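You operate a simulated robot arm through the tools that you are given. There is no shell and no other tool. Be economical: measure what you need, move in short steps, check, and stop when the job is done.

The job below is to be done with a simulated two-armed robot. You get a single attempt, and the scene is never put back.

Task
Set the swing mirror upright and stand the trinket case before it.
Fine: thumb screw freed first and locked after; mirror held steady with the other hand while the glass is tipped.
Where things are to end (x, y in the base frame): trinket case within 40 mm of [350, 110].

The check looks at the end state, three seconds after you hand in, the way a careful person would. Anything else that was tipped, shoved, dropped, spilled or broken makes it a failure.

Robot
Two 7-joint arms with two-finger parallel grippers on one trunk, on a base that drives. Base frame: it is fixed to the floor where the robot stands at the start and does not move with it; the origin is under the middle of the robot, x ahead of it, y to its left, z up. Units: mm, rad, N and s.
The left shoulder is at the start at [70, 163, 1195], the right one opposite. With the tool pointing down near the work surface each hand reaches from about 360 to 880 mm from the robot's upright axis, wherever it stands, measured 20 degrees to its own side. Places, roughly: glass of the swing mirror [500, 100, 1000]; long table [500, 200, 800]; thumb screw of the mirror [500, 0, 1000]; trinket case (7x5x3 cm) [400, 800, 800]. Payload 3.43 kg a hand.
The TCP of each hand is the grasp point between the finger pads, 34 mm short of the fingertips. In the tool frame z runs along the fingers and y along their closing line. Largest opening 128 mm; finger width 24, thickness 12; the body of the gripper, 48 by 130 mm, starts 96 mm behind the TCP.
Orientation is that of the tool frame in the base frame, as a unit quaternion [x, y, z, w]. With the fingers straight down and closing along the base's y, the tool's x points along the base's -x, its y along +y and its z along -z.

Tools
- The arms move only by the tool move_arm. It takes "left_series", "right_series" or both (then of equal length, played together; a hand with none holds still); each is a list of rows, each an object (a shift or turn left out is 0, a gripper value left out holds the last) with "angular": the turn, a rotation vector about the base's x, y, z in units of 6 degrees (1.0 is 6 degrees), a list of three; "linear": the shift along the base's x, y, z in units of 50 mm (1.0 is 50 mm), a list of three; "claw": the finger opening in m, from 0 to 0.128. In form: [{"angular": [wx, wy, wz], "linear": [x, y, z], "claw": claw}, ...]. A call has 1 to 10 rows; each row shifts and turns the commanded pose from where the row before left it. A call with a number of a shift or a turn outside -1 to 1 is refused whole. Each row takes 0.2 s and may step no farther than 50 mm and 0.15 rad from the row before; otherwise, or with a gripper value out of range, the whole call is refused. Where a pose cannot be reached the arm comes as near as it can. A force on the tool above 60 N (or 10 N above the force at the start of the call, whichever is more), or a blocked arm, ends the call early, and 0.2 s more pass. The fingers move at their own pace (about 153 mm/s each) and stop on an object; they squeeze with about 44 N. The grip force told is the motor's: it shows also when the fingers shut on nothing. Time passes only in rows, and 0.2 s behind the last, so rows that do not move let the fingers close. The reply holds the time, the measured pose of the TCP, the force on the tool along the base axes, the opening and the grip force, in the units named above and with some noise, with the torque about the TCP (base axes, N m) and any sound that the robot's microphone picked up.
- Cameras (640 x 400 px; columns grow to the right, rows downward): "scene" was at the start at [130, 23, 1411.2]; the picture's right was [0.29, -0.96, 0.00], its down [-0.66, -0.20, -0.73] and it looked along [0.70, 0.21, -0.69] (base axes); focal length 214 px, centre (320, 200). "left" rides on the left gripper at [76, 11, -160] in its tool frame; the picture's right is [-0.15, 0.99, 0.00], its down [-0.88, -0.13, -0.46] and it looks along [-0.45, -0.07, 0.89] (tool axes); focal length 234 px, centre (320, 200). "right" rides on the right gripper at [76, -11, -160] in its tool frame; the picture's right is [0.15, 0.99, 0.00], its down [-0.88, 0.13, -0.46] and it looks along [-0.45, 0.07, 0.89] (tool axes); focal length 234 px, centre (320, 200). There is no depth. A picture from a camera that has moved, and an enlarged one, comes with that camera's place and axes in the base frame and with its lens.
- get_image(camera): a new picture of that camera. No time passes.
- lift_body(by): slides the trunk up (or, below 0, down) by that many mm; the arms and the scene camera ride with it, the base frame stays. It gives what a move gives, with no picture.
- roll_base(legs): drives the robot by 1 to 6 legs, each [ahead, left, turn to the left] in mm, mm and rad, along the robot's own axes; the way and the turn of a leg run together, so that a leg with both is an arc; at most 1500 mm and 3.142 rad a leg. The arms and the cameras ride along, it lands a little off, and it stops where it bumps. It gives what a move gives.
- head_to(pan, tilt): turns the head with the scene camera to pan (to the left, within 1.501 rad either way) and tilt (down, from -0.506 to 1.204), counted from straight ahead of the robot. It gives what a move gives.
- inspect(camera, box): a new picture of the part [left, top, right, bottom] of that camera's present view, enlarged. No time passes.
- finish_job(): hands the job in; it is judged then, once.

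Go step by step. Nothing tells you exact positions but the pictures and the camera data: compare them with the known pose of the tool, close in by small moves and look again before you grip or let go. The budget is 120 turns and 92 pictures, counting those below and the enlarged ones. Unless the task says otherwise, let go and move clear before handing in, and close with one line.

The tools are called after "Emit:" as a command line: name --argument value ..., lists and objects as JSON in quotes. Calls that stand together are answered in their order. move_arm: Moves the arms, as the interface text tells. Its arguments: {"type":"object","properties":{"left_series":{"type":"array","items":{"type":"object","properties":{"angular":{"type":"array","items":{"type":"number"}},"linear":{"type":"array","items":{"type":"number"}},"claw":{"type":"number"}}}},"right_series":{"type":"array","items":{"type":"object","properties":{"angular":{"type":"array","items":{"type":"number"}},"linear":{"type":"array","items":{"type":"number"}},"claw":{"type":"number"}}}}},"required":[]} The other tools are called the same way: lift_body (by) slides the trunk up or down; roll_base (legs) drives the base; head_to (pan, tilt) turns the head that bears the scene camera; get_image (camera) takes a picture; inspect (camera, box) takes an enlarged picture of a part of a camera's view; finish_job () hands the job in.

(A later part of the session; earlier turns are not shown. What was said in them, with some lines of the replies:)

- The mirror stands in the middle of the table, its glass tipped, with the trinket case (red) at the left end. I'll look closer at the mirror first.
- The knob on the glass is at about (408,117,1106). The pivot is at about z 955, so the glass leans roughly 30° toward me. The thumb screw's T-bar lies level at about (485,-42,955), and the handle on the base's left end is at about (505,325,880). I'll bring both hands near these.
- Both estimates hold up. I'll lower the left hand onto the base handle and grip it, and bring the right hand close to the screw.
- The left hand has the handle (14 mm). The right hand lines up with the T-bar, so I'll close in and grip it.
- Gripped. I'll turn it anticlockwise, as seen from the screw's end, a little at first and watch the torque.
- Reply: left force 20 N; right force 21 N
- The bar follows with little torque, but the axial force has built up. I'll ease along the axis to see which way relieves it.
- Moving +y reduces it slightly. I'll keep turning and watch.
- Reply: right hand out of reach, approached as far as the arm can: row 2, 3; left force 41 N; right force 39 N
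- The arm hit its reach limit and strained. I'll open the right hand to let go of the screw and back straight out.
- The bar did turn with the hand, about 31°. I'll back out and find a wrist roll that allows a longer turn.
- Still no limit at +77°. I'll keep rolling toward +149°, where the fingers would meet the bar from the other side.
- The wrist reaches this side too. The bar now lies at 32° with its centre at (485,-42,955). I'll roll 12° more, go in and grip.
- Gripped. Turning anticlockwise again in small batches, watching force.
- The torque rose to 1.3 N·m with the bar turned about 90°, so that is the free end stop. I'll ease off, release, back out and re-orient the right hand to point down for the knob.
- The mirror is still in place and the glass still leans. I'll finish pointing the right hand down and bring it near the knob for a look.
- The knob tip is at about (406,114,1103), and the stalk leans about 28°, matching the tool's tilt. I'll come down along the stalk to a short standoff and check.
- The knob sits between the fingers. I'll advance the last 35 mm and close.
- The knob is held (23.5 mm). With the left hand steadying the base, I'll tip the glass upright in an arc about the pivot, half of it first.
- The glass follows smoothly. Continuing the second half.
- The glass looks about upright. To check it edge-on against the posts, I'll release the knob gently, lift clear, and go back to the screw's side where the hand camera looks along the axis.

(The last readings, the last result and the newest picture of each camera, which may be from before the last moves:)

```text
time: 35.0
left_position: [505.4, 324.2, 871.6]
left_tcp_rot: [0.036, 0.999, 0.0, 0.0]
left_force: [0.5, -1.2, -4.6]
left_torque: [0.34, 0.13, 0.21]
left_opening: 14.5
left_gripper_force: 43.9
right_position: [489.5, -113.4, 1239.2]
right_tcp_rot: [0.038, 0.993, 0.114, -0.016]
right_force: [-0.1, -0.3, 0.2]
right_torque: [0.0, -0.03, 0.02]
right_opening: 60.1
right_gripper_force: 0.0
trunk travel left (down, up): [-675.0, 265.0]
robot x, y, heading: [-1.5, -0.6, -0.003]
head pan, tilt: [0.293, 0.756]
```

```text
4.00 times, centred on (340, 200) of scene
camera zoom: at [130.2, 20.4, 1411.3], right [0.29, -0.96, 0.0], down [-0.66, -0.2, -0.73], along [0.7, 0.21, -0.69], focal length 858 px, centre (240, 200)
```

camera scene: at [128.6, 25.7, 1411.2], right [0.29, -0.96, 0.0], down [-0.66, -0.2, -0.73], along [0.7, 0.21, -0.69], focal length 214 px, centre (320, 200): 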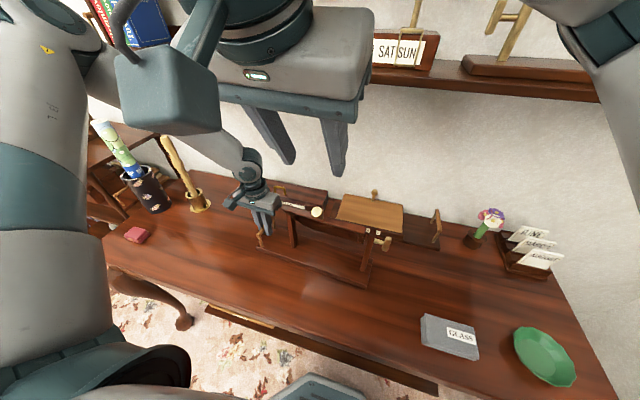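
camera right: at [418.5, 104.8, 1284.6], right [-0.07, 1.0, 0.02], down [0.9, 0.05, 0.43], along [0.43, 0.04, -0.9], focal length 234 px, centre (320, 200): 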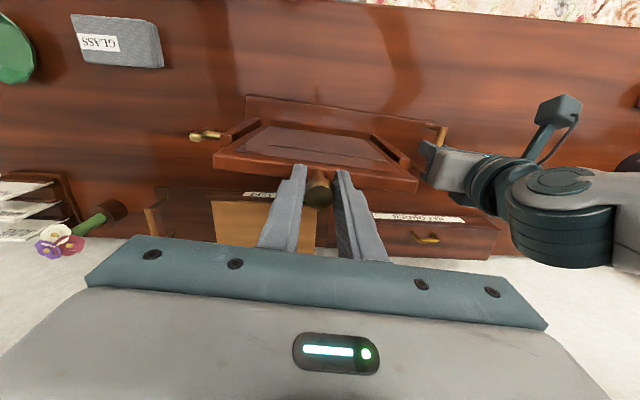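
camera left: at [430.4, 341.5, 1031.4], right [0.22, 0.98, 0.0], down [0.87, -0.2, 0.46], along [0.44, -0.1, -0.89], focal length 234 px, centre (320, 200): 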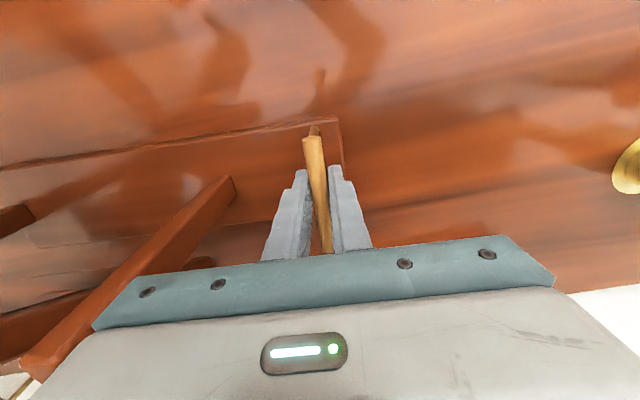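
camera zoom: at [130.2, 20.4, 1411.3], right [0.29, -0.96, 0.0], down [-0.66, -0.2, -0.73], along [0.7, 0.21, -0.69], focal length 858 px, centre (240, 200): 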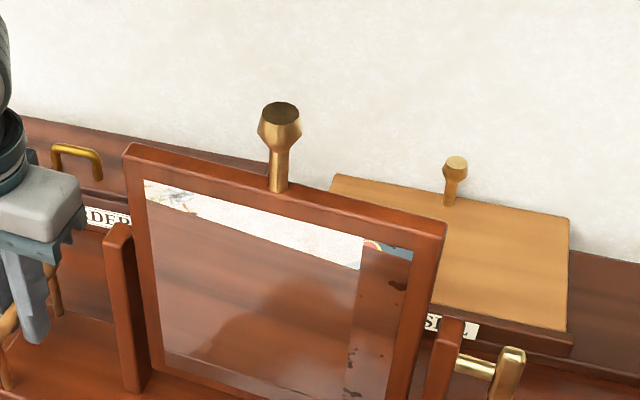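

The glass stays where I left it. Now I'll swing the right hand round to the screw side.

Emit:
move_arm --right_series '[{"linear": [-0.02, -0.4, -0.3], "angular": [1, -0.077, 0]}, {"linear": [-0.02, -0.4, -0.3], "angular": [1, -0.077, 0]}, {"linear": [-0.02, -0.4, -0.4], "angular": [1, -0.077, 0]}, {"linear": [-0.02, -0.4, -0.4], "angular": [1, -0.077, 0]}, {"linear": [-0.02, 0, -0.5], "angular": [1, -0.077, 0]}, {"linear": [-0.02, 0, -0.5], "angular": [1, -0.077, 0]}, {"linear": [-0.02, 0, -0.5], "angular": [1, -0.077, 0]}, {"linear": [-0.02, 0, -0.5], "angular": [1, -0.077, 0]}, {"linear": [0, 0, -0.5], "angular": [1, -0.077, 0]}, {"linear": [0, 0, -0.5], "angular": [1, -0.077, 0]}]'

Emit:
move_arm --right_series '[{"linear": [0, 0, -0.5], "angular": [1, -0.077, 0]}, {"linear": [0, 0, -0.5], "angular": [1, -0.077, 0]}, {"linear": [0, 0, -0.24], "angular": [1, -0.077, 0]}]'

Emit:
get_image --camera "right"

```text
time: 37.2
left_position: [504.4, 324.2, 870.2]
left_tcp_rot: [0.038, 0.999, 0.0, 0.0]
left_force: [0.0, 0.0, -4.7]
left_torque: [0.1, -0.03, 0.08]
left_opening: 14.2
left_gripper_force: 43.9
right_position: [480.6, -192.1, 1022.5]
right_tcp_rot: [0.02, 0.803, 0.596, 0.005]
right_force: [0.7, 0.4, -0.5]
right_torque: [0.0, 0.0, 0.02]
right_opening: 59.8
right_gripper_force: 0.1
trunk travel left (down, up): [-675.0, 265.0]
robot x, y, heading: [0.5, -0.9, -0.001]
head pan, tilt: [0.293, 0.756]
```

```text
time: 38.0
left_position: [505.0, 325.8, 870.9]
left_tcp_rot: [0.037, 0.999, 0.0, -0.001]
left_force: [0.5, -0.4, -4.0]
left_torque: [-0.02, 0.03, 0.05]
left_opening: 14.4
left_gripper_force: 43.8
right_position: [482.4, -191.5, 959.6]
right_tcp_rot: [0.014, 0.7, 0.714, 0.011]
right_force: [0.5, 0.4, -0.4]
right_torque: [-0.03, -0.01, 0.01]
right_opening: 60.1
right_gripper_force: 0.0
trunk travel left (down, up): [-675.0, 265.0]
robot x, y, heading: [-0.6, -0.5, -0.004]
head pan, tilt: [0.293, 0.756]
```

```text
59 pictures are left
camera right: at [400.6, -348.7, 946.8], right [-0.14, -0.01, 0.99], down [0.87, -0.49, 0.12], along [0.48, 0.87, 0.08], focal length 234 px, centre (320, 200)
```

right: 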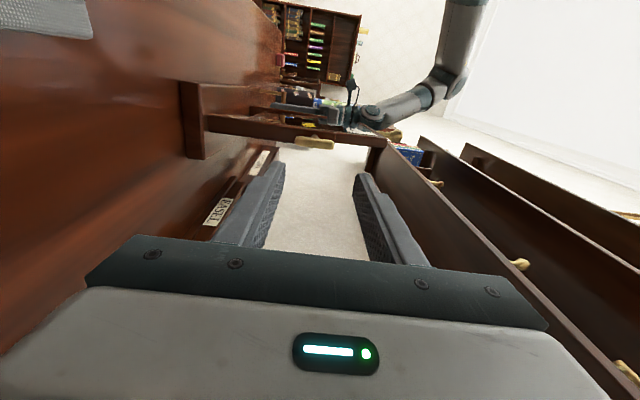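

Emit:
inspect --camera "right" --box '[180, 70, 420, 220]'

```text
2.67 times, centred on (300, 145) of right
camera zoom: at [400.6, -348.7, 946.8], right [-0.14, -0.01, 0.99], down [0.87, -0.49, 0.12], along [0.48, 0.87, 0.08], focal length 624 px, centre (373, 347)
```

zoom: 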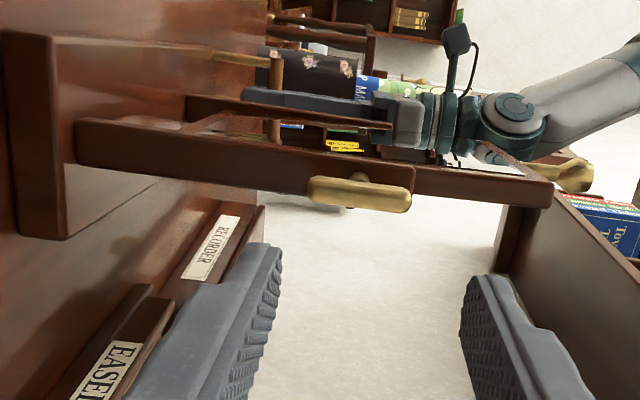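

I have a good edge-on view. I'll enlarge the panel edge to measure the lean against the post.

Emit:
inspect --camera "right" --box '[290, 100, 410, 175]'

```text
5.33 times, centred on (350, 138) of right
camera zoom: at [400.6, -348.7, 946.8], right [-0.14, -0.01, 0.99], down [0.87, -0.49, 0.12], along [0.48, 0.87, 0.08], focal length 1249 px, centre (160, 533)
```

zoom: 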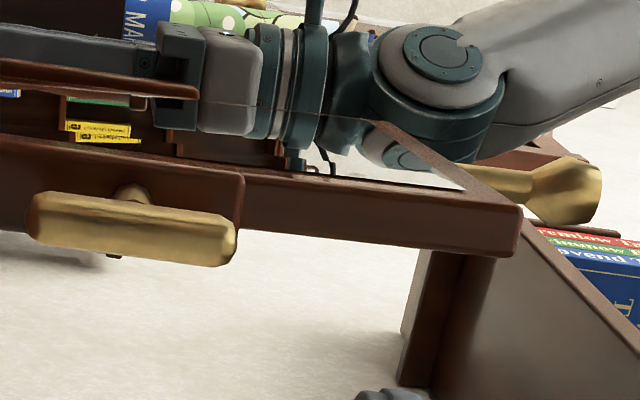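

Against the post, the glass still leans about 2.3° toward me. I'll roll the hand so its fingers straddle the frame's side edge near the top, and nudge it true from there.

Emit:
move_arm --right_series '[{"linear": [-0.025, 0, 0.17], "angular": [0.05, 1, -0.04]}, {"linear": [-0.025, 0, 0.17], "angular": [0.05, 1, -0.04]}, {"linear": [-0.025, 0, 0.17], "angular": [0.05, 1, -0.04]}, {"linear": [-0.025, 0, 0.17], "angular": [0.05, 1, -0.04]}, {"linear": [-0.025, 0, 0.17], "angular": [0.06, 1, -0.04]}, {"linear": [-0.025, 0, 0.17], "angular": [0.06, 1, -0.04]}, {"linear": [-0.025, 0, 0.17], "angular": [0.06, 1, -0.04]}, {"linear": [-0.025, 0, 0.17], "angular": [0.06, 1, -0.04]}, {"linear": [-0.025, 0, 0.17], "angular": [0.06, 1, -0.04]}, {"linear": [-0.025, 0, 0.17], "angular": [0.06, 1, -0.04]}]'

Emit:
move_arm --right_series '[{"angular": [0.077, 0.997, 0]}, {"angular": [0.077, 0.997, 0]}, {"angular": [0.077, 0.997, 0]}, {"angular": [0.077, 0.997, 0]}, {"angular": [0.077, 0.997, 0]}]'

Emit:
get_image --camera "right"

```text
time: 40.2
left_position: [504.5, 325.9, 871.1]
left_tcp_rot: [0.038, 0.999, 0.0, 0.0]
left_force: [0.3, -0.3, -3.7]
left_torque: [0.0, 0.05, 0.09]
left_opening: 14.5
left_gripper_force: 43.7
right_position: [470.2, -193.4, 1045.5]
right_tcp_rot: [0.383, 0.591, 0.629, -0.329]
right_force: [-0.3, -0.3, 0.4]
right_torque: [-0.01, 0.01, 0.0]
right_opening: 60.4
right_gripper_force: 0.1
trunk travel left (down, up): [-675.0, 265.0]
robot x, y, heading: [-1.5, 0.6, 0.001]
head pan, tilt: [0.293, 0.756]
```

```text
time: 41.4
left_position: [505.0, 325.8, 870.8]
left_tcp_rot: [0.037, 0.999, 0.001, -0.001]
left_force: [0.2, 1.2, -3.5]
left_torque: [0.02, -0.02, 0.07]
left_opening: 14.4
left_gripper_force: 44.0
right_position: [469.3, -192.4, 1045.5]
right_tcp_rot: [0.525, 0.474, 0.521, -0.477]
right_force: [-0.1, 0.1, 1.1]
right_torque: [-0.02, -0.02, -0.02]
right_opening: 60.1
right_gripper_force: 0.1
trunk travel left (down, up): [-675.0, 265.0]
robot x, y, heading: [2.3, -3.4, -0.001]
head pan, tilt: [0.293, 0.756]
```

```text
56 pictures are left
camera right: at [444.2, -350.3, 1122.2], right [0.99, -0.1, 0.14], down [0.08, -0.47, -0.88], along [0.15, 0.88, -0.45], focal length 234 px, centre (320, 200)
```

right: 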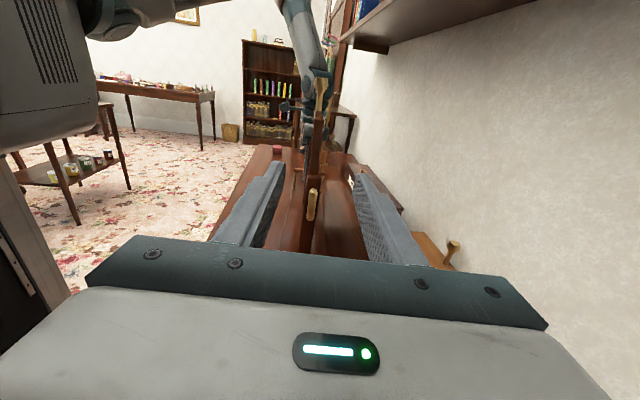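

The orientation is right. I'll slide in so the fingers straddle the frame edge, still open.

Emit:
move_arm --right_series '[{"linear": [0.072, 0.92, 0]}, {"linear": [0.072, 0.92, 0]}, {"linear": [0.072, 0.92, 0]}, {"linear": [0.072, 0.92, 0]}]'

Emit:
get_image --camera "right"

Emit:
inspect --camera "scene" --box '[260, 150, 420, 250]'

```text
time: 42.4
left_position: [506.2, 325.2, 871.5]
left_tcp_rot: [0.038, 0.999, -0.001, -0.001]
left_force: [-0.3, 1.2, -3.7]
left_torque: [-0.31, 0.28, 0.08]
left_opening: 14.5
left_gripper_force: 44.1
right_position: [483.6, -7.1, 1044.0]
right_tcp_rot: [0.525, 0.474, 0.521, -0.477]
right_force: [-0.7, -0.1, 0.0]
right_torque: [0.0, 0.0, -0.01]
right_opening: 59.9
right_gripper_force: 0.1
trunk travel left (down, up): [-675.0, 265.0]
robot x, y, heading: [-8.6, 0.1, 0.003]
head pan, tilt: [0.293, 0.756]
```

```text
55 pictures are left
camera right: at [458.0, -165.4, 1122.5], right [0.99, -0.1, 0.14], down [0.08, -0.47, -0.88], along [0.15, 0.88, -0.45], focal length 234 px, centre (320, 200)
```

right: 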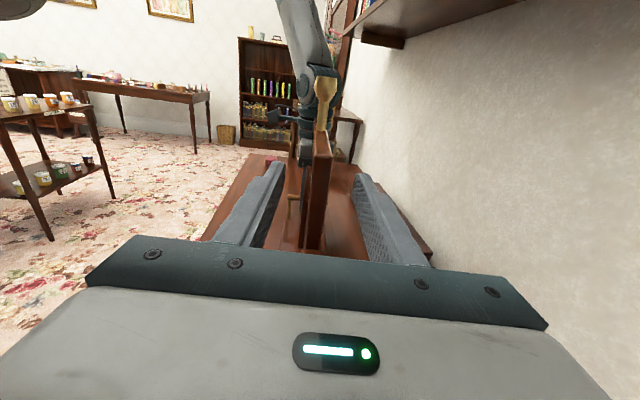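

```text
4.00 times, centred on (340, 200) of scene
camera zoom: at [130.3, 23.8, 1411.2], right [0.29, -0.96, 0.0], down [-0.66, -0.2, -0.73], along [0.7, 0.21, -0.69], focal length 858 px, centre (240, 200)
```

zoom: 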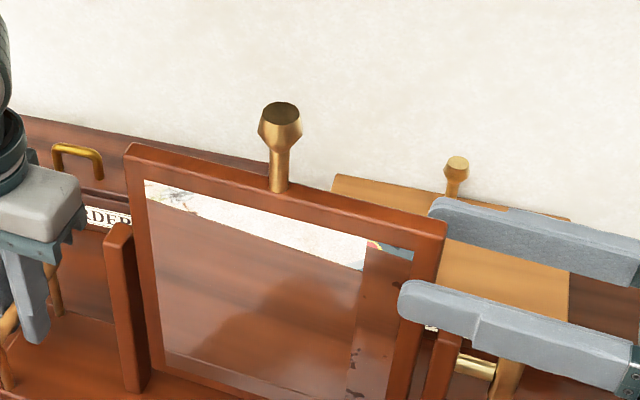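

Aligned. I'll back off 8 mm so only the wooden frame is pinched, then close.

Emit:
move_arm --right_series '[{"linear": [-0.012, -0.16, 0]}, {"claw": 0.0}, {"claw": 0.0}, {"claw": 0.0}]'

```text
time: 43.4
left_position: [506.0, 325.2, 871.0]
left_tcp_rot: [0.039, 0.999, 0.0, 0.0]
left_force: [0.0, -1.7, -1.7]
left_torque: [-0.01, -0.18, -0.12]
left_opening: 14.3
left_gripper_force: 44.2
right_position: [483.3, -16.9, 1045.3]
right_tcp_rot: [0.525, 0.473, 0.522, -0.476]
right_force: [3.9, 2.1, 0.7]
right_torque: [-0.17, -0.72, -0.02]
right_opening: 15.7
right_gripper_force: 44.2
trunk travel left (down, up): [-675.0, 265.0]
robot x, y, heading: [0.6, -0.4, 0.002]
head pan, tilt: [0.293, 0.756]
```

Torque of −0.7 N·m shows the glass still leans relative to the vertical finger pads. I'll shift +x in small steps until it nulls.

Emit:
move_arm --right_series '[{"linear": [0.03, 0, 0]}, {}]'

Emit:
move_arm --right_series '[{"linear": [0.03, 0, 0]}, {}]'

```text
time: 44.0
left_position: [505.7, 324.8, 871.9]
left_tcp_rot: [0.038, 0.999, 0.0, 0.001]
left_force: [0.1, -3.6, -2.6]
left_torque: [0.0, 0.04, 0.02]
left_opening: 14.6
left_gripper_force: 44.3
right_position: [485.9, -16.3, 1045.9]
right_tcp_rot: [0.525, 0.474, 0.521, -0.478]
right_force: [1.9, 3.6, 5.1]
right_torque: [0.14, -0.54, 0.17]
right_opening: 15.6
right_gripper_force: 43.8
trunk travel left (down, up): [-675.0, 265.0]
robot x, y, heading: [1.3, -0.5, -0.004]
head pan, tilt: [0.293, 0.756]
```

```text
time: 44.6
left_position: [504.1, 325.0, 870.4]
left_tcp_rot: [0.039, 0.999, -0.001, 0.001]
left_force: [2.4, -1.8, -5.7]
left_torque: [-0.03, 0.2, 0.09]
left_opening: 14.3
left_gripper_force: 44.3
right_position: [486.6, -16.7, 1045.9]
right_tcp_rot: [0.525, 0.474, 0.521, -0.478]
right_force: [-4.4, -0.8, 7.4]
right_torque: [0.39, 0.24, 0.33]
right_opening: 15.5
right_gripper_force: 43.9
trunk travel left (down, up): [-675.0, 265.0]
robot x, y, heading: [-1.0, 3.7, -0.003]
head pan, tilt: [0.293, 0.756]
```

The torque passed through zero after 3 mm, about 2°, with the pads vertical, so the glass is now upright. Release, back out, and drop to screw height.

Emit:
move_arm --right_series '[{"claw": 0.06}, {"claw": 0.06}, {"linear": [-0.072, -0.92, 0]}, {"linear": [-0.072, -0.92, 0]}, {"linear": [-0.072, -0.92, 0]}, {"linear": [0.02, 0, -0.9]}, {"linear": [0.02, 0, -0.88]}]'

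Emit:
get_image --camera "right"

```text
time: 46.2
left_position: [505.1, 326.3, 870.9]
left_tcp_rot: [0.037, 0.999, 0.0, 0.0]
left_force: [-0.1, 1.4, -3.6]
left_torque: [0.01, -0.21, 0.0]
left_opening: 14.4
left_gripper_force: 43.6
right_position: [477.4, -153.6, 955.8]
right_tcp_rot: [0.525, 0.474, 0.522, -0.477]
right_force: [0.4, -0.6, 0.9]
right_torque: [0.0, 0.02, -0.02]
right_opening: 60.0
right_gripper_force: 0.1
trunk travel left (down, up): [-675.0, 265.0]
robot x, y, heading: [1.9, -1.3, 0.005]
head pan, tilt: [0.293, 0.756]
```

```text
53 pictures are left
camera right: at [451.1, -311.0, 1033.9], right [0.99, -0.09, 0.14], down [0.08, -0.47, -0.88], along [0.15, 0.88, -0.45], focal length 234 px, centre (320, 200)
```

right: 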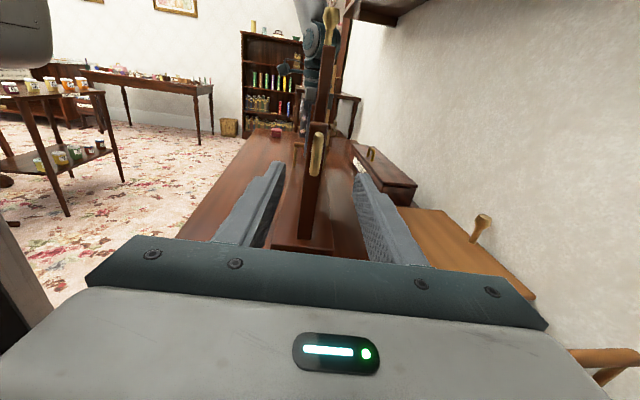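

The bar stands vertical at (484,-42,957). Going in and gripping it to lock.

Emit:
move_arm --right_series '[{"linear": [0.04, 0.61, 0]}, {"linear": [0.04, 0.61, 0.01]}, {"linear": [0.04, 0.61, 0.01]}, {"claw": 0.0}, {"claw": 0.0}, {"claw": 0.0}]'

Emit:
get_image --camera "right"

```text
time: 47.6
left_position: [505.2, 325.0, 871.4]
left_tcp_rot: [0.037, 0.999, 0.001, 0.0]
left_force: [3.5, 0.2, -2.6]
left_torque: [0.06, 0.22, 0.17]
left_opening: 14.4
left_gripper_force: 44.2
right_position: [483.6, -62.5, 958.7]
right_tcp_rot: [0.525, 0.474, 0.521, -0.478]
right_force: [-3.9, 2.9, 0.2]
right_torque: [0.09, -0.01, 0.93]
right_opening: 11.9
right_gripper_force: 43.9
trunk travel left (down, up): [-675.0, 265.0]
robot x, y, heading: [1.0, 0.2, 0.001]
head pan, tilt: [0.293, 0.756]
```

```text
52 pictures are left
camera right: at [457.1, -219.8, 1035.8], right [0.99, -0.09, 0.14], down [0.08, -0.47, -0.88], along [0.15, 0.88, -0.45], focal length 234 px, centre (320, 200)
```

right: 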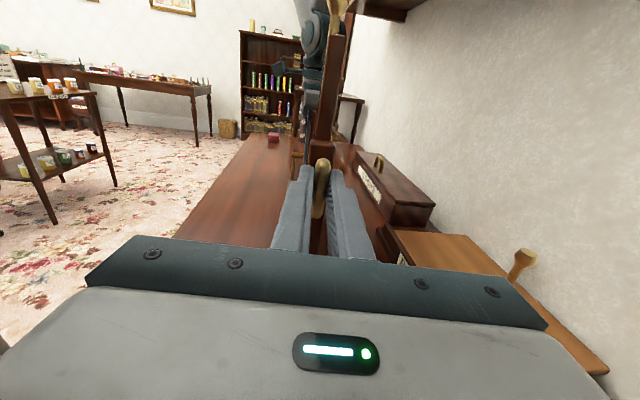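

Gripped. Turning clockwise to lock, watching for the reach limit and torque.

Emit:
move_arm --right_series '[{"angular": [0.08, 0.99, 0]}, {"angular": [0.08, 0.99, 0]}, {"angular": [0.08, 0.99, 0]}, {"angular": [0.08, 0.99, 0]}, {"angular": [0.08, 0.99, 0]}, {"angular": [0.08, 0.99, 0]}, {"angular": [0.08, 0.99, 0]}, {"angular": [0.08, 0.99, 0]}]'

Emit:
move_arm --right_series '[{"angular": [0.08, 0.99, 0]}, {"angular": [0.08, 0.99, 0]}, {"angular": [0.08, 0.99, 0]}]'

```text
time: 49.4
left_position: [504.4, 325.3, 871.7]
left_tcp_rot: [0.039, 0.999, -0.001, -0.001]
left_force: [-0.3, -16.8, -0.4]
left_torque: [-0.15, -0.66, -0.11]
left_opening: 14.7
left_gripper_force: 43.9
right_position: [484.5, -63.4, 958.3]
right_tcp_rot: [0.675, 0.224, 0.281, -0.645]
right_force: [8.6, 18.9, 9.9]
right_torque: [1.02, -0.08, -0.02]
right_opening: 11.6
right_gripper_force: 44.0
trunk travel left (down, up): [-675.0, 265.0]
robot x, y, heading: [2.6, -3.2, 0.001]
head pan, tilt: [0.293, 0.756]
```

```text
time: 50.2
left_position: [505.2, 323.9, 870.3]
left_tcp_rot: [0.038, 0.999, -0.002, 0.0]
left_force: [-2.8, -26.2, 0.0]
left_torque: [-0.04, -0.3, -0.26]
left_opening: 14.3
left_gripper_force: 44.0
right_position: [484.8, -63.3, 956.0]
right_tcp_rot: [0.702, 0.117, 0.175, -0.68]
right_force: [8.8, 25.1, 7.3]
right_torque: [0.93, -0.13, -0.35]
right_opening: 11.8
right_gripper_force: 43.5
trunk travel left (down, up): [-675.0, 265.0]
robot x, y, heading: [1.0, 0.9, -0.005]
head pan, tilt: [0.293, 0.756]
```

The screw is drawing inward, pulling the tool along +y. I'll ease along with it while turning on.

Emit:
move_arm --right_series '[{"angular": [0.08, 0.99, 0], "linear": [0, 0.03, 0]}, {"angular": [0.08, 0.99, 0], "linear": [0, 0.02, 0]}]'

Emit:
get_image --camera "right"

```text
time: 50.8
left_position: [504.9, 325.0, 870.8]
left_tcp_rot: [0.037, 0.999, 0.001, -0.001]
left_force: [-2.6, -13.6, 0.0]
left_torque: [-0.05, 0.14, -0.4]
left_opening: 14.4
left_gripper_force: 44.0
right_position: [483.5, -60.8, 955.6]
right_tcp_rot: [0.712, 0.045, 0.101, -0.694]
right_force: [2.0, 9.9, 0.6]
right_torque: [0.68, -0.08, -0.14]
right_opening: 11.8
right_gripper_force: 44.1
trunk travel left (down, up): [-675.0, 265.0]
robot x, y, heading: [0.4, 0.5, -0.002]
head pan, tilt: [0.293, 0.756]
```

```text
51 pictures are left
camera right: at [541.8, -226.6, 986.6], right [0.35, -0.04, -0.94], down [-0.87, -0.39, -0.3], along [-0.35, 0.92, -0.17], focal length 234 px, centre (320, 200)
```

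right: 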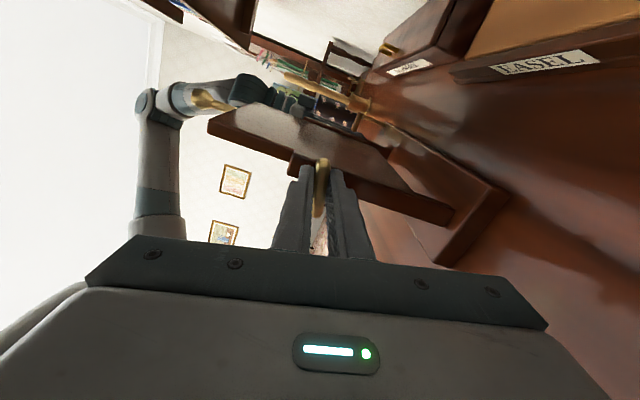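

Still turning easily; a few more rows until it bites.

Emit:
move_arm --right_series '[{"angular": [0.08, 0.99, 0]}, {"angular": [0.08, 0.99, 0]}]'

Emit:
move_arm --right_series '[{"angular": [0.08, 0.99, 0]}]'

```text
time: 51.4
left_position: [505.3, 326.6, 869.2]
left_tcp_rot: [0.038, 0.999, 0.001, 0.0]
left_force: [-0.5, -1.9, 1.2]
left_torque: [-0.09, 0.41, -0.34]
left_opening: 14.4
left_gripper_force: 43.9
right_position: [484.7, -61.1, 956.6]
right_tcp_rot: [0.712, -0.028, 0.029, -0.701]
right_force: [0.1, 1.0, -0.2]
right_torque: [0.42, -0.05, 0.46]
right_opening: 11.6
right_gripper_force: 44.3
trunk travel left (down, up): [-675.0, 265.0]
robot x, y, heading: [1.9, -2.0, -0.0]
head pan, tilt: [0.293, 0.756]
```

```text
time: 51.8
left_position: [504.9, 326.2, 870.1]
left_tcp_rot: [0.037, 0.999, 0.001, 0.0]
left_force: [0.3, 4.5, 1.3]
left_torque: [0.12, 0.77, -0.33]
left_opening: 14.6
left_gripper_force: 44.5
right_position: [485.3, -61.0, 955.8]
right_tcp_rot: [0.71, -0.064, -0.007, -0.702]
right_force: [0.2, -2.9, 0.7]
right_torque: [0.58, -1.38, 0.08]
right_opening: 13.5
right_gripper_force: 44.0
trunk travel left (down, up): [-675.0, 265.0]
robot x, y, heading: [0.6, 3.2, 0.005]
head pan, tilt: [0.293, 0.756]
```

The torque jumped to 1.4 N·m with the bar back level, so it's locked. Releasing straight open and backing out.

Emit:
move_arm --right_series '[{"claw": 0.06}, {"claw": 0.06}, {"linear": [-0.07, -0.9, 0]}, {"linear": [-0.07, -0.9, 0]}, {"linear": [-0.07, -0.8, 0]}]'

Emit:
get_image --camera "right"

Emit:
inspect --camera "right" --box '[220, 90, 420, 215]'

```text
time: 53.0
left_position: [504.4, 325.1, 872.5]
left_tcp_rot: [0.038, 0.999, 0.0, 0.0]
left_force: [-0.2, -0.2, -4.1]
left_torque: [-0.01, -0.15, -0.25]
left_opening: 14.6
left_gripper_force: 44.3
right_position: [471.5, -191.9, 956.9]
right_tcp_rot: [0.71, -0.063, -0.007, -0.701]
right_force: [0.2, -0.4, 0.0]
right_torque: [-0.02, 0.03, -0.03]
right_opening: 59.8
right_gripper_force: 0.0
trunk travel left (down, up): [-675.0, 265.0]
robot x, y, heading: [-2.4, 1.6, -0.002]
head pan, tilt: [0.293, 0.756]
```

```text
50 pictures are left
camera right: at [535.9, -357.3, 963.7], right [0.05, -0.02, -1.0], down [-0.92, -0.39, -0.04], along [-0.38, 0.92, -0.03], focal length 234 px, centre (320, 200)
```

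right: 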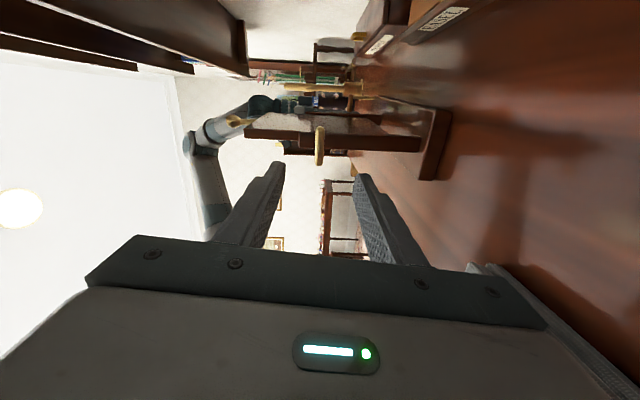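

```text
3.20 times, centred on (320, 152) of right
camera zoom: at [535.9, -357.3, 963.7], right [0.05, -0.02, -1.0], down [-0.92, -0.39, -0.04], along [-0.38, 0.92, -0.03], focal length 749 px, centre (320, 352)
```

zoom: 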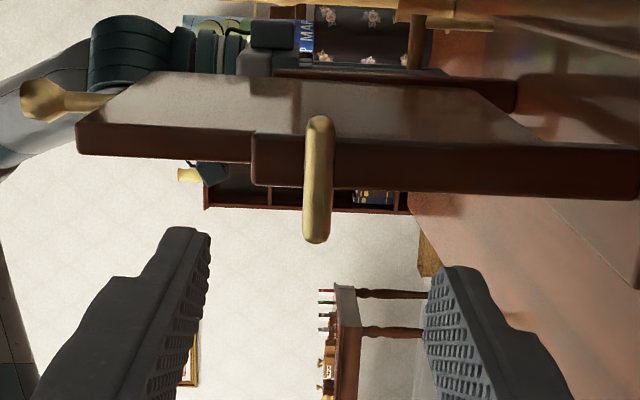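

The panel edge and the post now run parallel within about half a degree, and the screw is locked. Next I release the base handle with the left hand, lift clear, and head for the case at about (388,782).

Emit:
move_arm --left_series '[{"claw": 0.07}, {"claw": 0.07}, {"linear": [0, 0, 0.8]}, {"linear": [0, 0, 0.9]}, {"linear": [0, 0, 0.9]}, {"linear": [0, 0, 0.9]}, {"linear": [-0.2, 0.9, 0]}, {"linear": [-0.2, 0.9, 0]}, {"linear": [-0.2, 0.9, 0]}, {"linear": [-0.2, 0.9, 0]}]' --right_series '[{}, {}, {"linear": [0, -0.2, 0.5]}, {"linear": [0, -0.2, 0.5]}, {"linear": [0, -0.2, 0.5]}, {"linear": [0, -0.2, 0.5]}, {}, {}, {}, {}]'

Emit:
move_arm --left_series '[{"linear": [-0.2, 0.9, 0]}, {"linear": [-0.2, 0.9, -0.2]}, {"linear": [-0.2, 0.9, -0.2]}, {"linear": [-0.2, 0.9, -0.2]}, {"linear": [-0.2, 0.9, -0.2]}]'

Emit:
get_image --camera "left"

Emit:
get_image --camera "scene"

```text
time: 55.2
left_position: [462.1, 509.0, 1046.9]
left_tcp_rot: [0.037, 0.999, 0.0, 0.0]
left_force: [-0.3, 1.0, -0.1]
left_torque: [-0.04, 0.04, 0.01]
left_opening: 69.7
left_gripper_force: 0.1
right_position: [472.2, -229.1, 1058.1]
right_tcp_rot: [0.711, -0.064, -0.008, -0.701]
right_force: [0.1, 1.2, -0.2]
right_torque: [-0.01, 0.02, -0.02]
right_opening: 60.0
right_gripper_force: 0.0
trunk travel left (down, up): [-675.0, 265.0]
robot x, y, heading: [-1.6, -0.5, 0.0]
head pan, tilt: [0.293, 0.756]
```

```text
time: 56.4
left_position: [418.2, 731.1, 1005.6]
left_tcp_rot: [0.039, 0.999, 0.0, 0.001]
left_force: [0.3, -0.4, 0.0]
left_torque: [0.02, -0.04, 0.02]
left_opening: 70.3
left_gripper_force: 0.1
right_position: [473.5, -228.7, 1056.8]
right_tcp_rot: [0.709, -0.064, -0.007, -0.702]
right_force: [-0.2, -0.4, -0.2]
right_torque: [0.0, 0.0, -0.03]
right_opening: 60.0
right_gripper_force: 0.0
trunk travel left (down, up): [-675.0, 265.0]
robot x, y, heading: [-0.2, 3.1, 0.002]
head pan, tilt: [0.293, 0.756]
```

```text
48 pictures are left
camera left: at [341.5, 748.0, 1166.6], right [0.22, 0.98, 0.0], down [0.87, -0.2, 0.46], along [0.44, -0.1, -0.89], focal length 234 px, centre (320, 200)
```

left: 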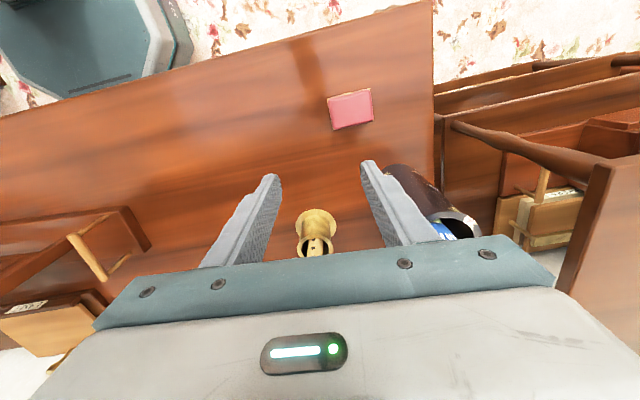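

```text
47 pictures are left
camera scene: at [130.1, 23.7, 1411.2], right [0.29, -0.96, 0.0], down [-0.66, -0.2, -0.73], along [0.7, 0.21, -0.69], focal length 214 px, centre (320, 200)
```

scene: 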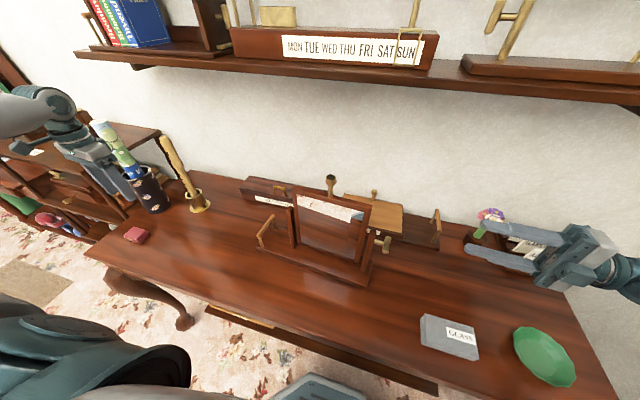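

The case spans about x 363–409, y 752–815, nearly square to the axes. I'll move over its centre (386,784) with the fingers open wide, partway down.

Emit:
move_arm --left_series '[{"linear": [-0.16, 0.265, -0.3], "angular": [0, 0, 0.12], "claw": 0.11}, {"linear": [-0.16, 0.265, -0.6], "angular": [0, 0, 0.12]}, {"linear": [-0.16, 0.265, -0.9], "angular": [0, 0, 0.12]}, {"linear": [-0.16, 0.265, -0.9], "angular": [0, 0, 0.12]}]'

Emit:
get_image --camera "left"

```text
time: 57.4
left_position: [382.9, 785.3, 871.5]
left_tcp_rot: [0.013, 1.0, 0.0, 0.001]
left_force: [0.8, -0.5, -0.6]
left_torque: [-0.03, -0.03, -0.02]
left_opening: 110.0
left_gripper_force: 0.1
right_position: [473.5, -229.2, 1058.1]
right_tcp_rot: [0.711, -0.063, -0.007, -0.701]
right_force: [-0.1, 0.2, -0.3]
right_torque: [-0.01, 0.02, 0.03]
right_opening: 60.1
right_gripper_force: 0.0
trunk travel left (down, up): [-675.0, 265.0]
robot x, y, heading: [0.9, -4.4, 0.0]
head pan, tilt: [0.293, 0.756]
```

```text
46 pictures are left
camera left: at [307.2, 798.3, 1031.4], right [0.17, 0.99, 0.0], down [0.88, -0.15, 0.46], along [0.45, -0.08, -0.89], focal length 234 px, centre (320, 200)
```

left: 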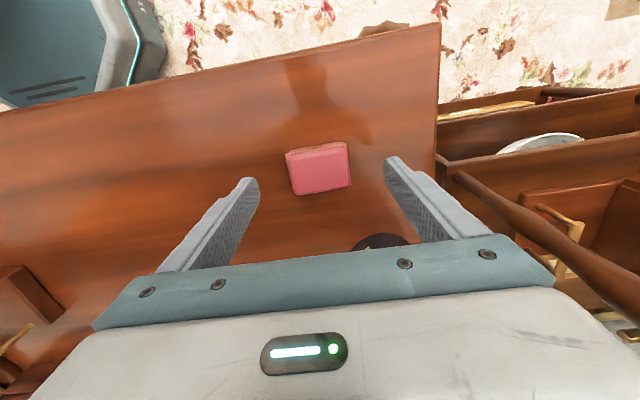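

The case is centred at (383,784). Descending to grip height and closing.

Emit:
move_arm --left_series '[{"linear": [0, -0.02, -0.5], "angular": [0, 0, 0.3]}, {"linear": [0, 0, -0.5]}, {}]'

Emit:
get_image --camera "left"

```text
time: 58.2
left_position: [382.6, 783.1, 822.3]
left_tcp_rot: [-0.003, 1.0, 0.0, 0.0]
left_force: [0.5, 0.9, -0.3]
left_torque: [0.0, 0.0, -0.01]
left_opening: 110.1
left_gripper_force: 0.0
right_position: [472.0, -230.5, 1057.5]
right_tcp_rot: [0.71, -0.064, -0.007, -0.701]
right_force: [-0.1, -0.5, -0.4]
right_torque: [0.01, 0.05, 0.01]
right_opening: 60.0
right_gripper_force: 0.0
trunk travel left (down, up): [-675.0, 265.0]
robot x, y, heading: [0.9, 3.3, -0.002]
head pan, tilt: [0.293, 0.756]
```

```text
45 pictures are left
camera left: at [305.7, 793.1, 982.3], right [0.14, 0.99, 0.0], down [0.88, -0.13, 0.46], along [0.45, -0.06, -0.89], focal length 234 px, centre (320, 200)
```

left: 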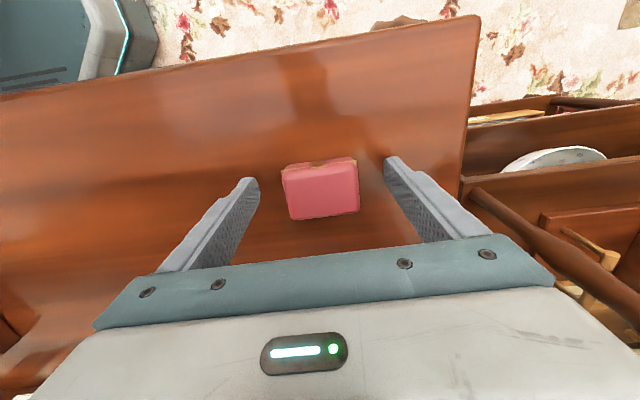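

Emit:
move_arm --left_series '[{"linear": [0, 0, -0.05]}, {"claw": 0.0}, {"claw": 0.0}, {"claw": 0.0}]'

Emit:
get_image --camera "left"

```text
time: 59.2
left_position: [383.3, 783.6, 819.7]
left_tcp_rot: [-0.002, 1.0, 0.0, 0.0]
left_force: [0.3, 0.0, 0.6]
left_torque: [-0.03, 0.01, -0.01]
left_opening: 60.9
left_gripper_force: 44.0
right_position: [472.5, -230.3, 1057.4]
right_tcp_rot: [0.71, -0.064, -0.007, -0.701]
right_force: [0.4, -0.5, 0.1]
right_torque: [-0.03, 0.04, -0.03]
right_opening: 60.2
right_gripper_force: 0.1
trunk travel left (down, up): [-675.0, 265.0]
robot x, y, heading: [0.5, 3.2, 0.003]
head pan, tilt: [0.293, 0.756]
```

```text
44 pictures are left
camera left: at [306.3, 793.2, 979.7], right [0.14, 0.99, 0.0], down [0.88, -0.13, 0.46], along [0.45, -0.06, -0.89], focal length 234 px, centre (320, 200)
```

left: 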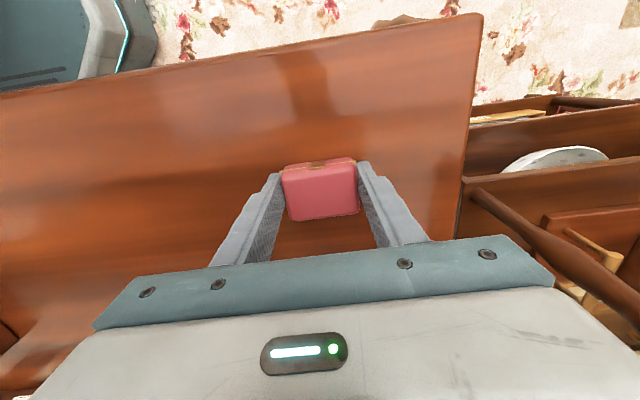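

The case is gripped (61 mm). Lifting it 80 mm and carrying it along in front of the mirror.

Emit:
move_arm --left_series '[{"linear": [0, 0, 0.8]}, {"linear": [0, 0, 0.8]}, {"linear": [-0.04, -0.95, 0]}, {"linear": [-0.04, -0.95, 0]}, {"linear": [-0.04, -0.95, 0]}, {"linear": [-0.04, -0.95, 0]}, {"linear": [-0.04, -0.95, 0]}, {"linear": [-0.04, -0.95, 0]}, {"linear": [-0.04, -0.95, 0]}]'

Emit:
get_image --camera "scene"

```text
time: 61.2
left_position: [369.6, 452.9, 899.3]
left_tcp_rot: [-0.003, 1.0, 0.001, 0.0]
left_force: [0.8, 0.4, -0.4]
left_torque: [-0.03, 0.04, 0.01]
left_opening: 60.6
left_gripper_force: 44.3
right_position: [473.3, -230.2, 1057.3]
right_tcp_rot: [0.71, -0.064, -0.008, -0.702]
right_force: [0.3, 0.6, 0.4]
right_torque: [0.02, 0.03, -0.01]
right_opening: 59.7
right_gripper_force: 0.1
trunk travel left (down, up): [-675.0, 265.0]
robot x, y, heading: [0.8, -0.7, -0.001]
head pan, tilt: [0.293, 0.756]
```

```text
43 pictures are left
camera scene: at [130.9, 23.1, 1411.2], right [0.29, -0.96, 0.0], down [-0.66, -0.2, -0.73], along [0.7, 0.21, -0.69], focal length 214 px, centre (320, 200)
```

scene: 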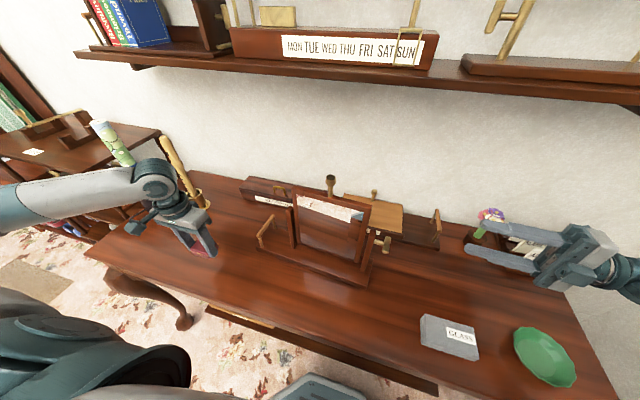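

Emit:
move_arm --left_series '[{"linear": [-0.04, -0.855, 0]}, {"linear": [-0.04, -0.855, 0]}, {"linear": [-0.04, -0.855, 0]}, {"linear": [-0.04, -0.855, 0]}, {"linear": [-0.04, -0.855, 0]}, {"linear": [-0.04, -0.855, 0]}, {"linear": [-0.04, -0.855, 0]}, {"linear": [-0.04, -0.855, 0]}, {"linear": [0, 0, -0.4]}, {"linear": [0, 0, -0.4]}]'

Emit:
get_image --camera "left"

Emit:
get_image --camera "scene"

```text
time: 63.4
left_position: [367.0, 109.8, 856.0]
left_tcp_rot: [-0.002, 1.0, 0.0, 0.0]
left_force: [0.5, -0.3, -0.6]
left_torque: [0.01, 0.02, 0.02]
left_opening: 60.8
left_gripper_force: 43.6
left hand out of reach, approached as far as the arm can: row 4, 5
right_position: [472.6, -230.2, 1057.0]
right_tcp_rot: [0.71, -0.064, -0.008, -0.701]
right_force: [0.0, 0.4, 0.1]
right_torque: [0.01, 0.02, 0.02]
right_opening: 59.9
right_gripper_force: 0.0
trunk travel left (down, up): [-675.0, 265.0]
robot x, y, heading: [0.5, 0.2, 0.001]
head pan, tilt: [0.293, 0.756]
```

```text
42 pictures are left
camera left: at [290.6, 119.0, 1016.3], right [0.14, 0.99, 0.0], down [0.88, -0.13, 0.46], along [0.45, -0.06, -0.89], focal length 234 px, centre (320, 200)
```

left: 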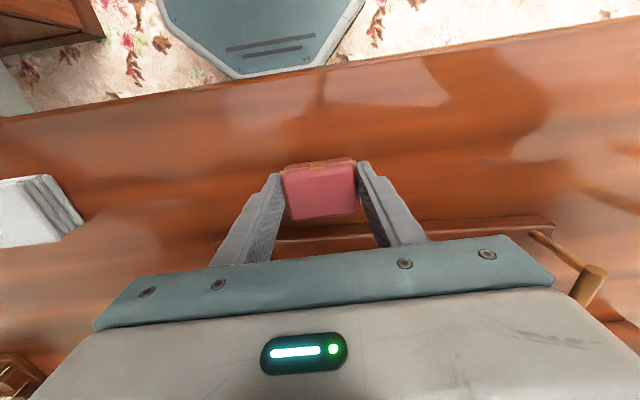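

```text
41 pictures are left
camera scene: at [130.2, 22.2, 1411.2], right [0.29, -0.96, 0.0], down [-0.66, -0.2, -0.73], along [0.7, 0.21, -0.69], focal length 214 px, centre (320, 200)
```

scene: 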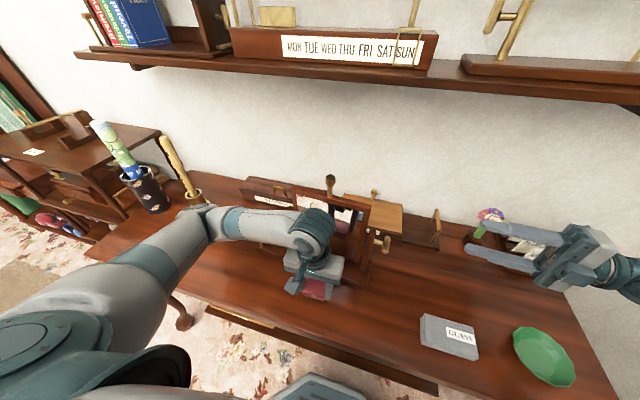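

The case is above (367,110), well inside tolerance, and it's the near edge of the arm's reach. Lowering it in steps.

Emit:
move_arm --left_series '[{"linear": [0, 0, -0.3]}, {"linear": [0, 0, -0.3]}, {}]'

```text
time: 64.2
left_position: [367.8, 111.2, 826.1]
left_tcp_rot: [-0.003, 1.0, 0.0, 0.001]
left_force: [-0.1, 0.2, -0.5]
left_torque: [0.01, -0.01, 0.02]
left_opening: 60.8
left_gripper_force: 44.1
right_position: [474.3, -229.5, 1055.6]
right_tcp_rot: [0.71, -0.064, -0.007, -0.702]
right_force: [0.8, 0.4, -0.1]
right_torque: [0.0, -0.01, 0.01]
right_opening: 60.0
right_gripper_force: 0.1
trunk travel left (down, up): [-675.0, 265.0]
robot x, y, heading: [0.4, 1.5, -0.002]
head pan, tilt: [0.293, 0.756]
```

Emit:
move_arm --left_series '[{"linear": [0, 0, -0.08]}, {"linear": [0, 0, -0.03]}, {}]'

```text
time: 65.0
left_position: [368.9, 109.8, 821.9]
left_tcp_rot: [-0.003, 1.0, -0.001, 0.0]
left_force: [-0.2, 0.3, -0.4]
left_torque: [0.01, -0.01, -0.03]
left_opening: 60.7
left_gripper_force: 43.3
right_position: [472.5, -229.6, 1056.5]
right_tcp_rot: [0.71, -0.063, -0.007, -0.702]
right_force: [0.2, -0.8, 0.4]
right_torque: [-0.02, 0.01, -0.01]
right_opening: 60.0
right_gripper_force: 0.2
trunk travel left (down, up): [-675.0, 265.0]
robot x, y, heading: [-0.9, 0.8, 0.003]
head pan, tilt: [0.293, 0.756]
```

Emit:
move_arm --left_series '[{"linear": [0, 0, -0.03]}, {"linear": [0, 0, -0.02]}, {}]'

```text
time: 65.8
left_position: [367.5, 110.3, 819.4]
left_tcp_rot: [-0.002, 1.0, -0.001, 0.001]
left_force: [3.1, 2.2, 18.8]
left_torque: [0.2, -0.22, 0.01]
left_opening: 60.5
left_gripper_force: 44.3
right_position: [472.6, -230.3, 1057.8]
right_tcp_rot: [0.709, -0.063, -0.008, -0.702]
right_force: [0.6, -0.5, -0.7]
right_torque: [0.0, -0.01, -0.01]
right_opening: 59.7
right_gripper_force: 0.0
trunk travel left (down, up): [-675.0, 265.0]
robot x, y, heading: [-2.6, -2.5, 0.003]
head pan, tilt: [0.293, 0.756]
```

The case rests on the table. Release, lift straight up, and move the left hand aside.

Emit:
move_arm --left_series '[{"claw": 0.09}, {"claw": 0.09}, {"linear": [0, 0, 0.5]}, {"linear": [0, 0, 0.8]}, {"linear": [0, 0.2, 0.8]}, {"linear": [-0.05, 0.8, 0.5]}, {"linear": [0, 0.9, 0.3]}, {"linear": [0, 0.9, 0.3]}, {"linear": [0, 0.9, 0]}, {"linear": [0, 0.9, 0]}]'

Emit:
get_image --camera "scene"

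Emit:
inspect --camera "scene" --box '[220, 160, 460, 310]'

```text
time: 68.0
left_position: [375.8, 339.4, 976.5]
left_tcp_rot: [-0.002, 1.0, 0.0, 0.001]
left_force: [-0.4, -0.3, 0.8]
left_torque: [0.01, 0.01, 0.01]
left_opening: 90.1
left_gripper_force: 0.1
left hand out of reach, approached as far as the arm can: row 6, 7
right_position: [471.6, -229.7, 1058.8]
right_tcp_rot: [0.709, -0.063, -0.006, -0.702]
right_force: [0.5, 0.0, 0.0]
right_torque: [-0.03, -0.02, -0.03]
right_opening: 60.1
right_gripper_force: 0.1
trunk travel left (down, up): [-675.0, 265.0]
robot x, y, heading: [-0.8, -1.8, 0.003]
head pan, tilt: [0.293, 0.756]
```

```text
40 pictures are left
camera scene: at [128.2, 24.0, 1411.3], right [0.29, -0.96, 0.0], down [-0.66, -0.2, -0.73], along [0.7, 0.21, -0.69], focal length 214 px, centre (320, 200)
```

scene: 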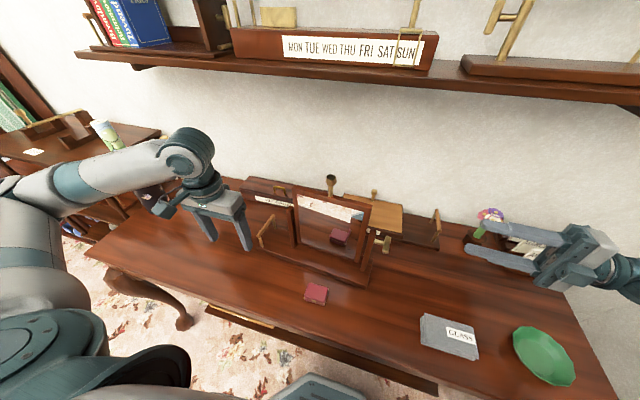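

```text
2.67 times, centred on (340, 235) of scene
camera zoom: at [128.2, 24.0, 1411.3], right [0.29, -0.96, 0.0], down [-0.66, -0.2, -0.73], along [0.7, 0.21, -0.69], focal length 572 px, centre (267, 107)
```

zoom: 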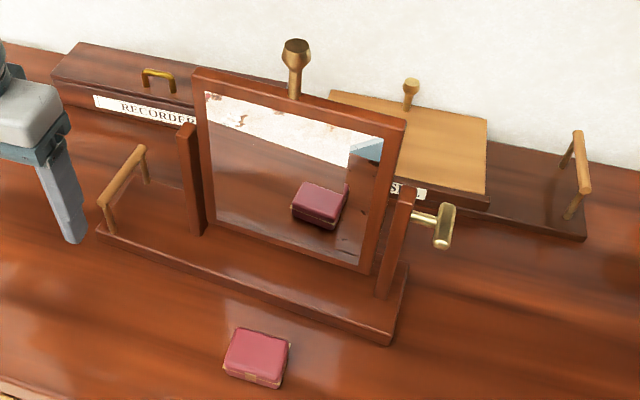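

The mirror is upright and locked, the case stands in front of it at about (368,110), and both hands are clear. Nothing else has moved, so I'm handing in.

Emit:
finish_job

```text
The job is handed in.
```

I set the mirror upright with its thumb screw locked again, and stood the trinket case in front of it at about (368, 110), about 18 mm from the target point. I freed the screw first, and the left hand held the mirror's base while the glass was tipped. Viewed edge-on, the glass matches its posts to within about half a degree.
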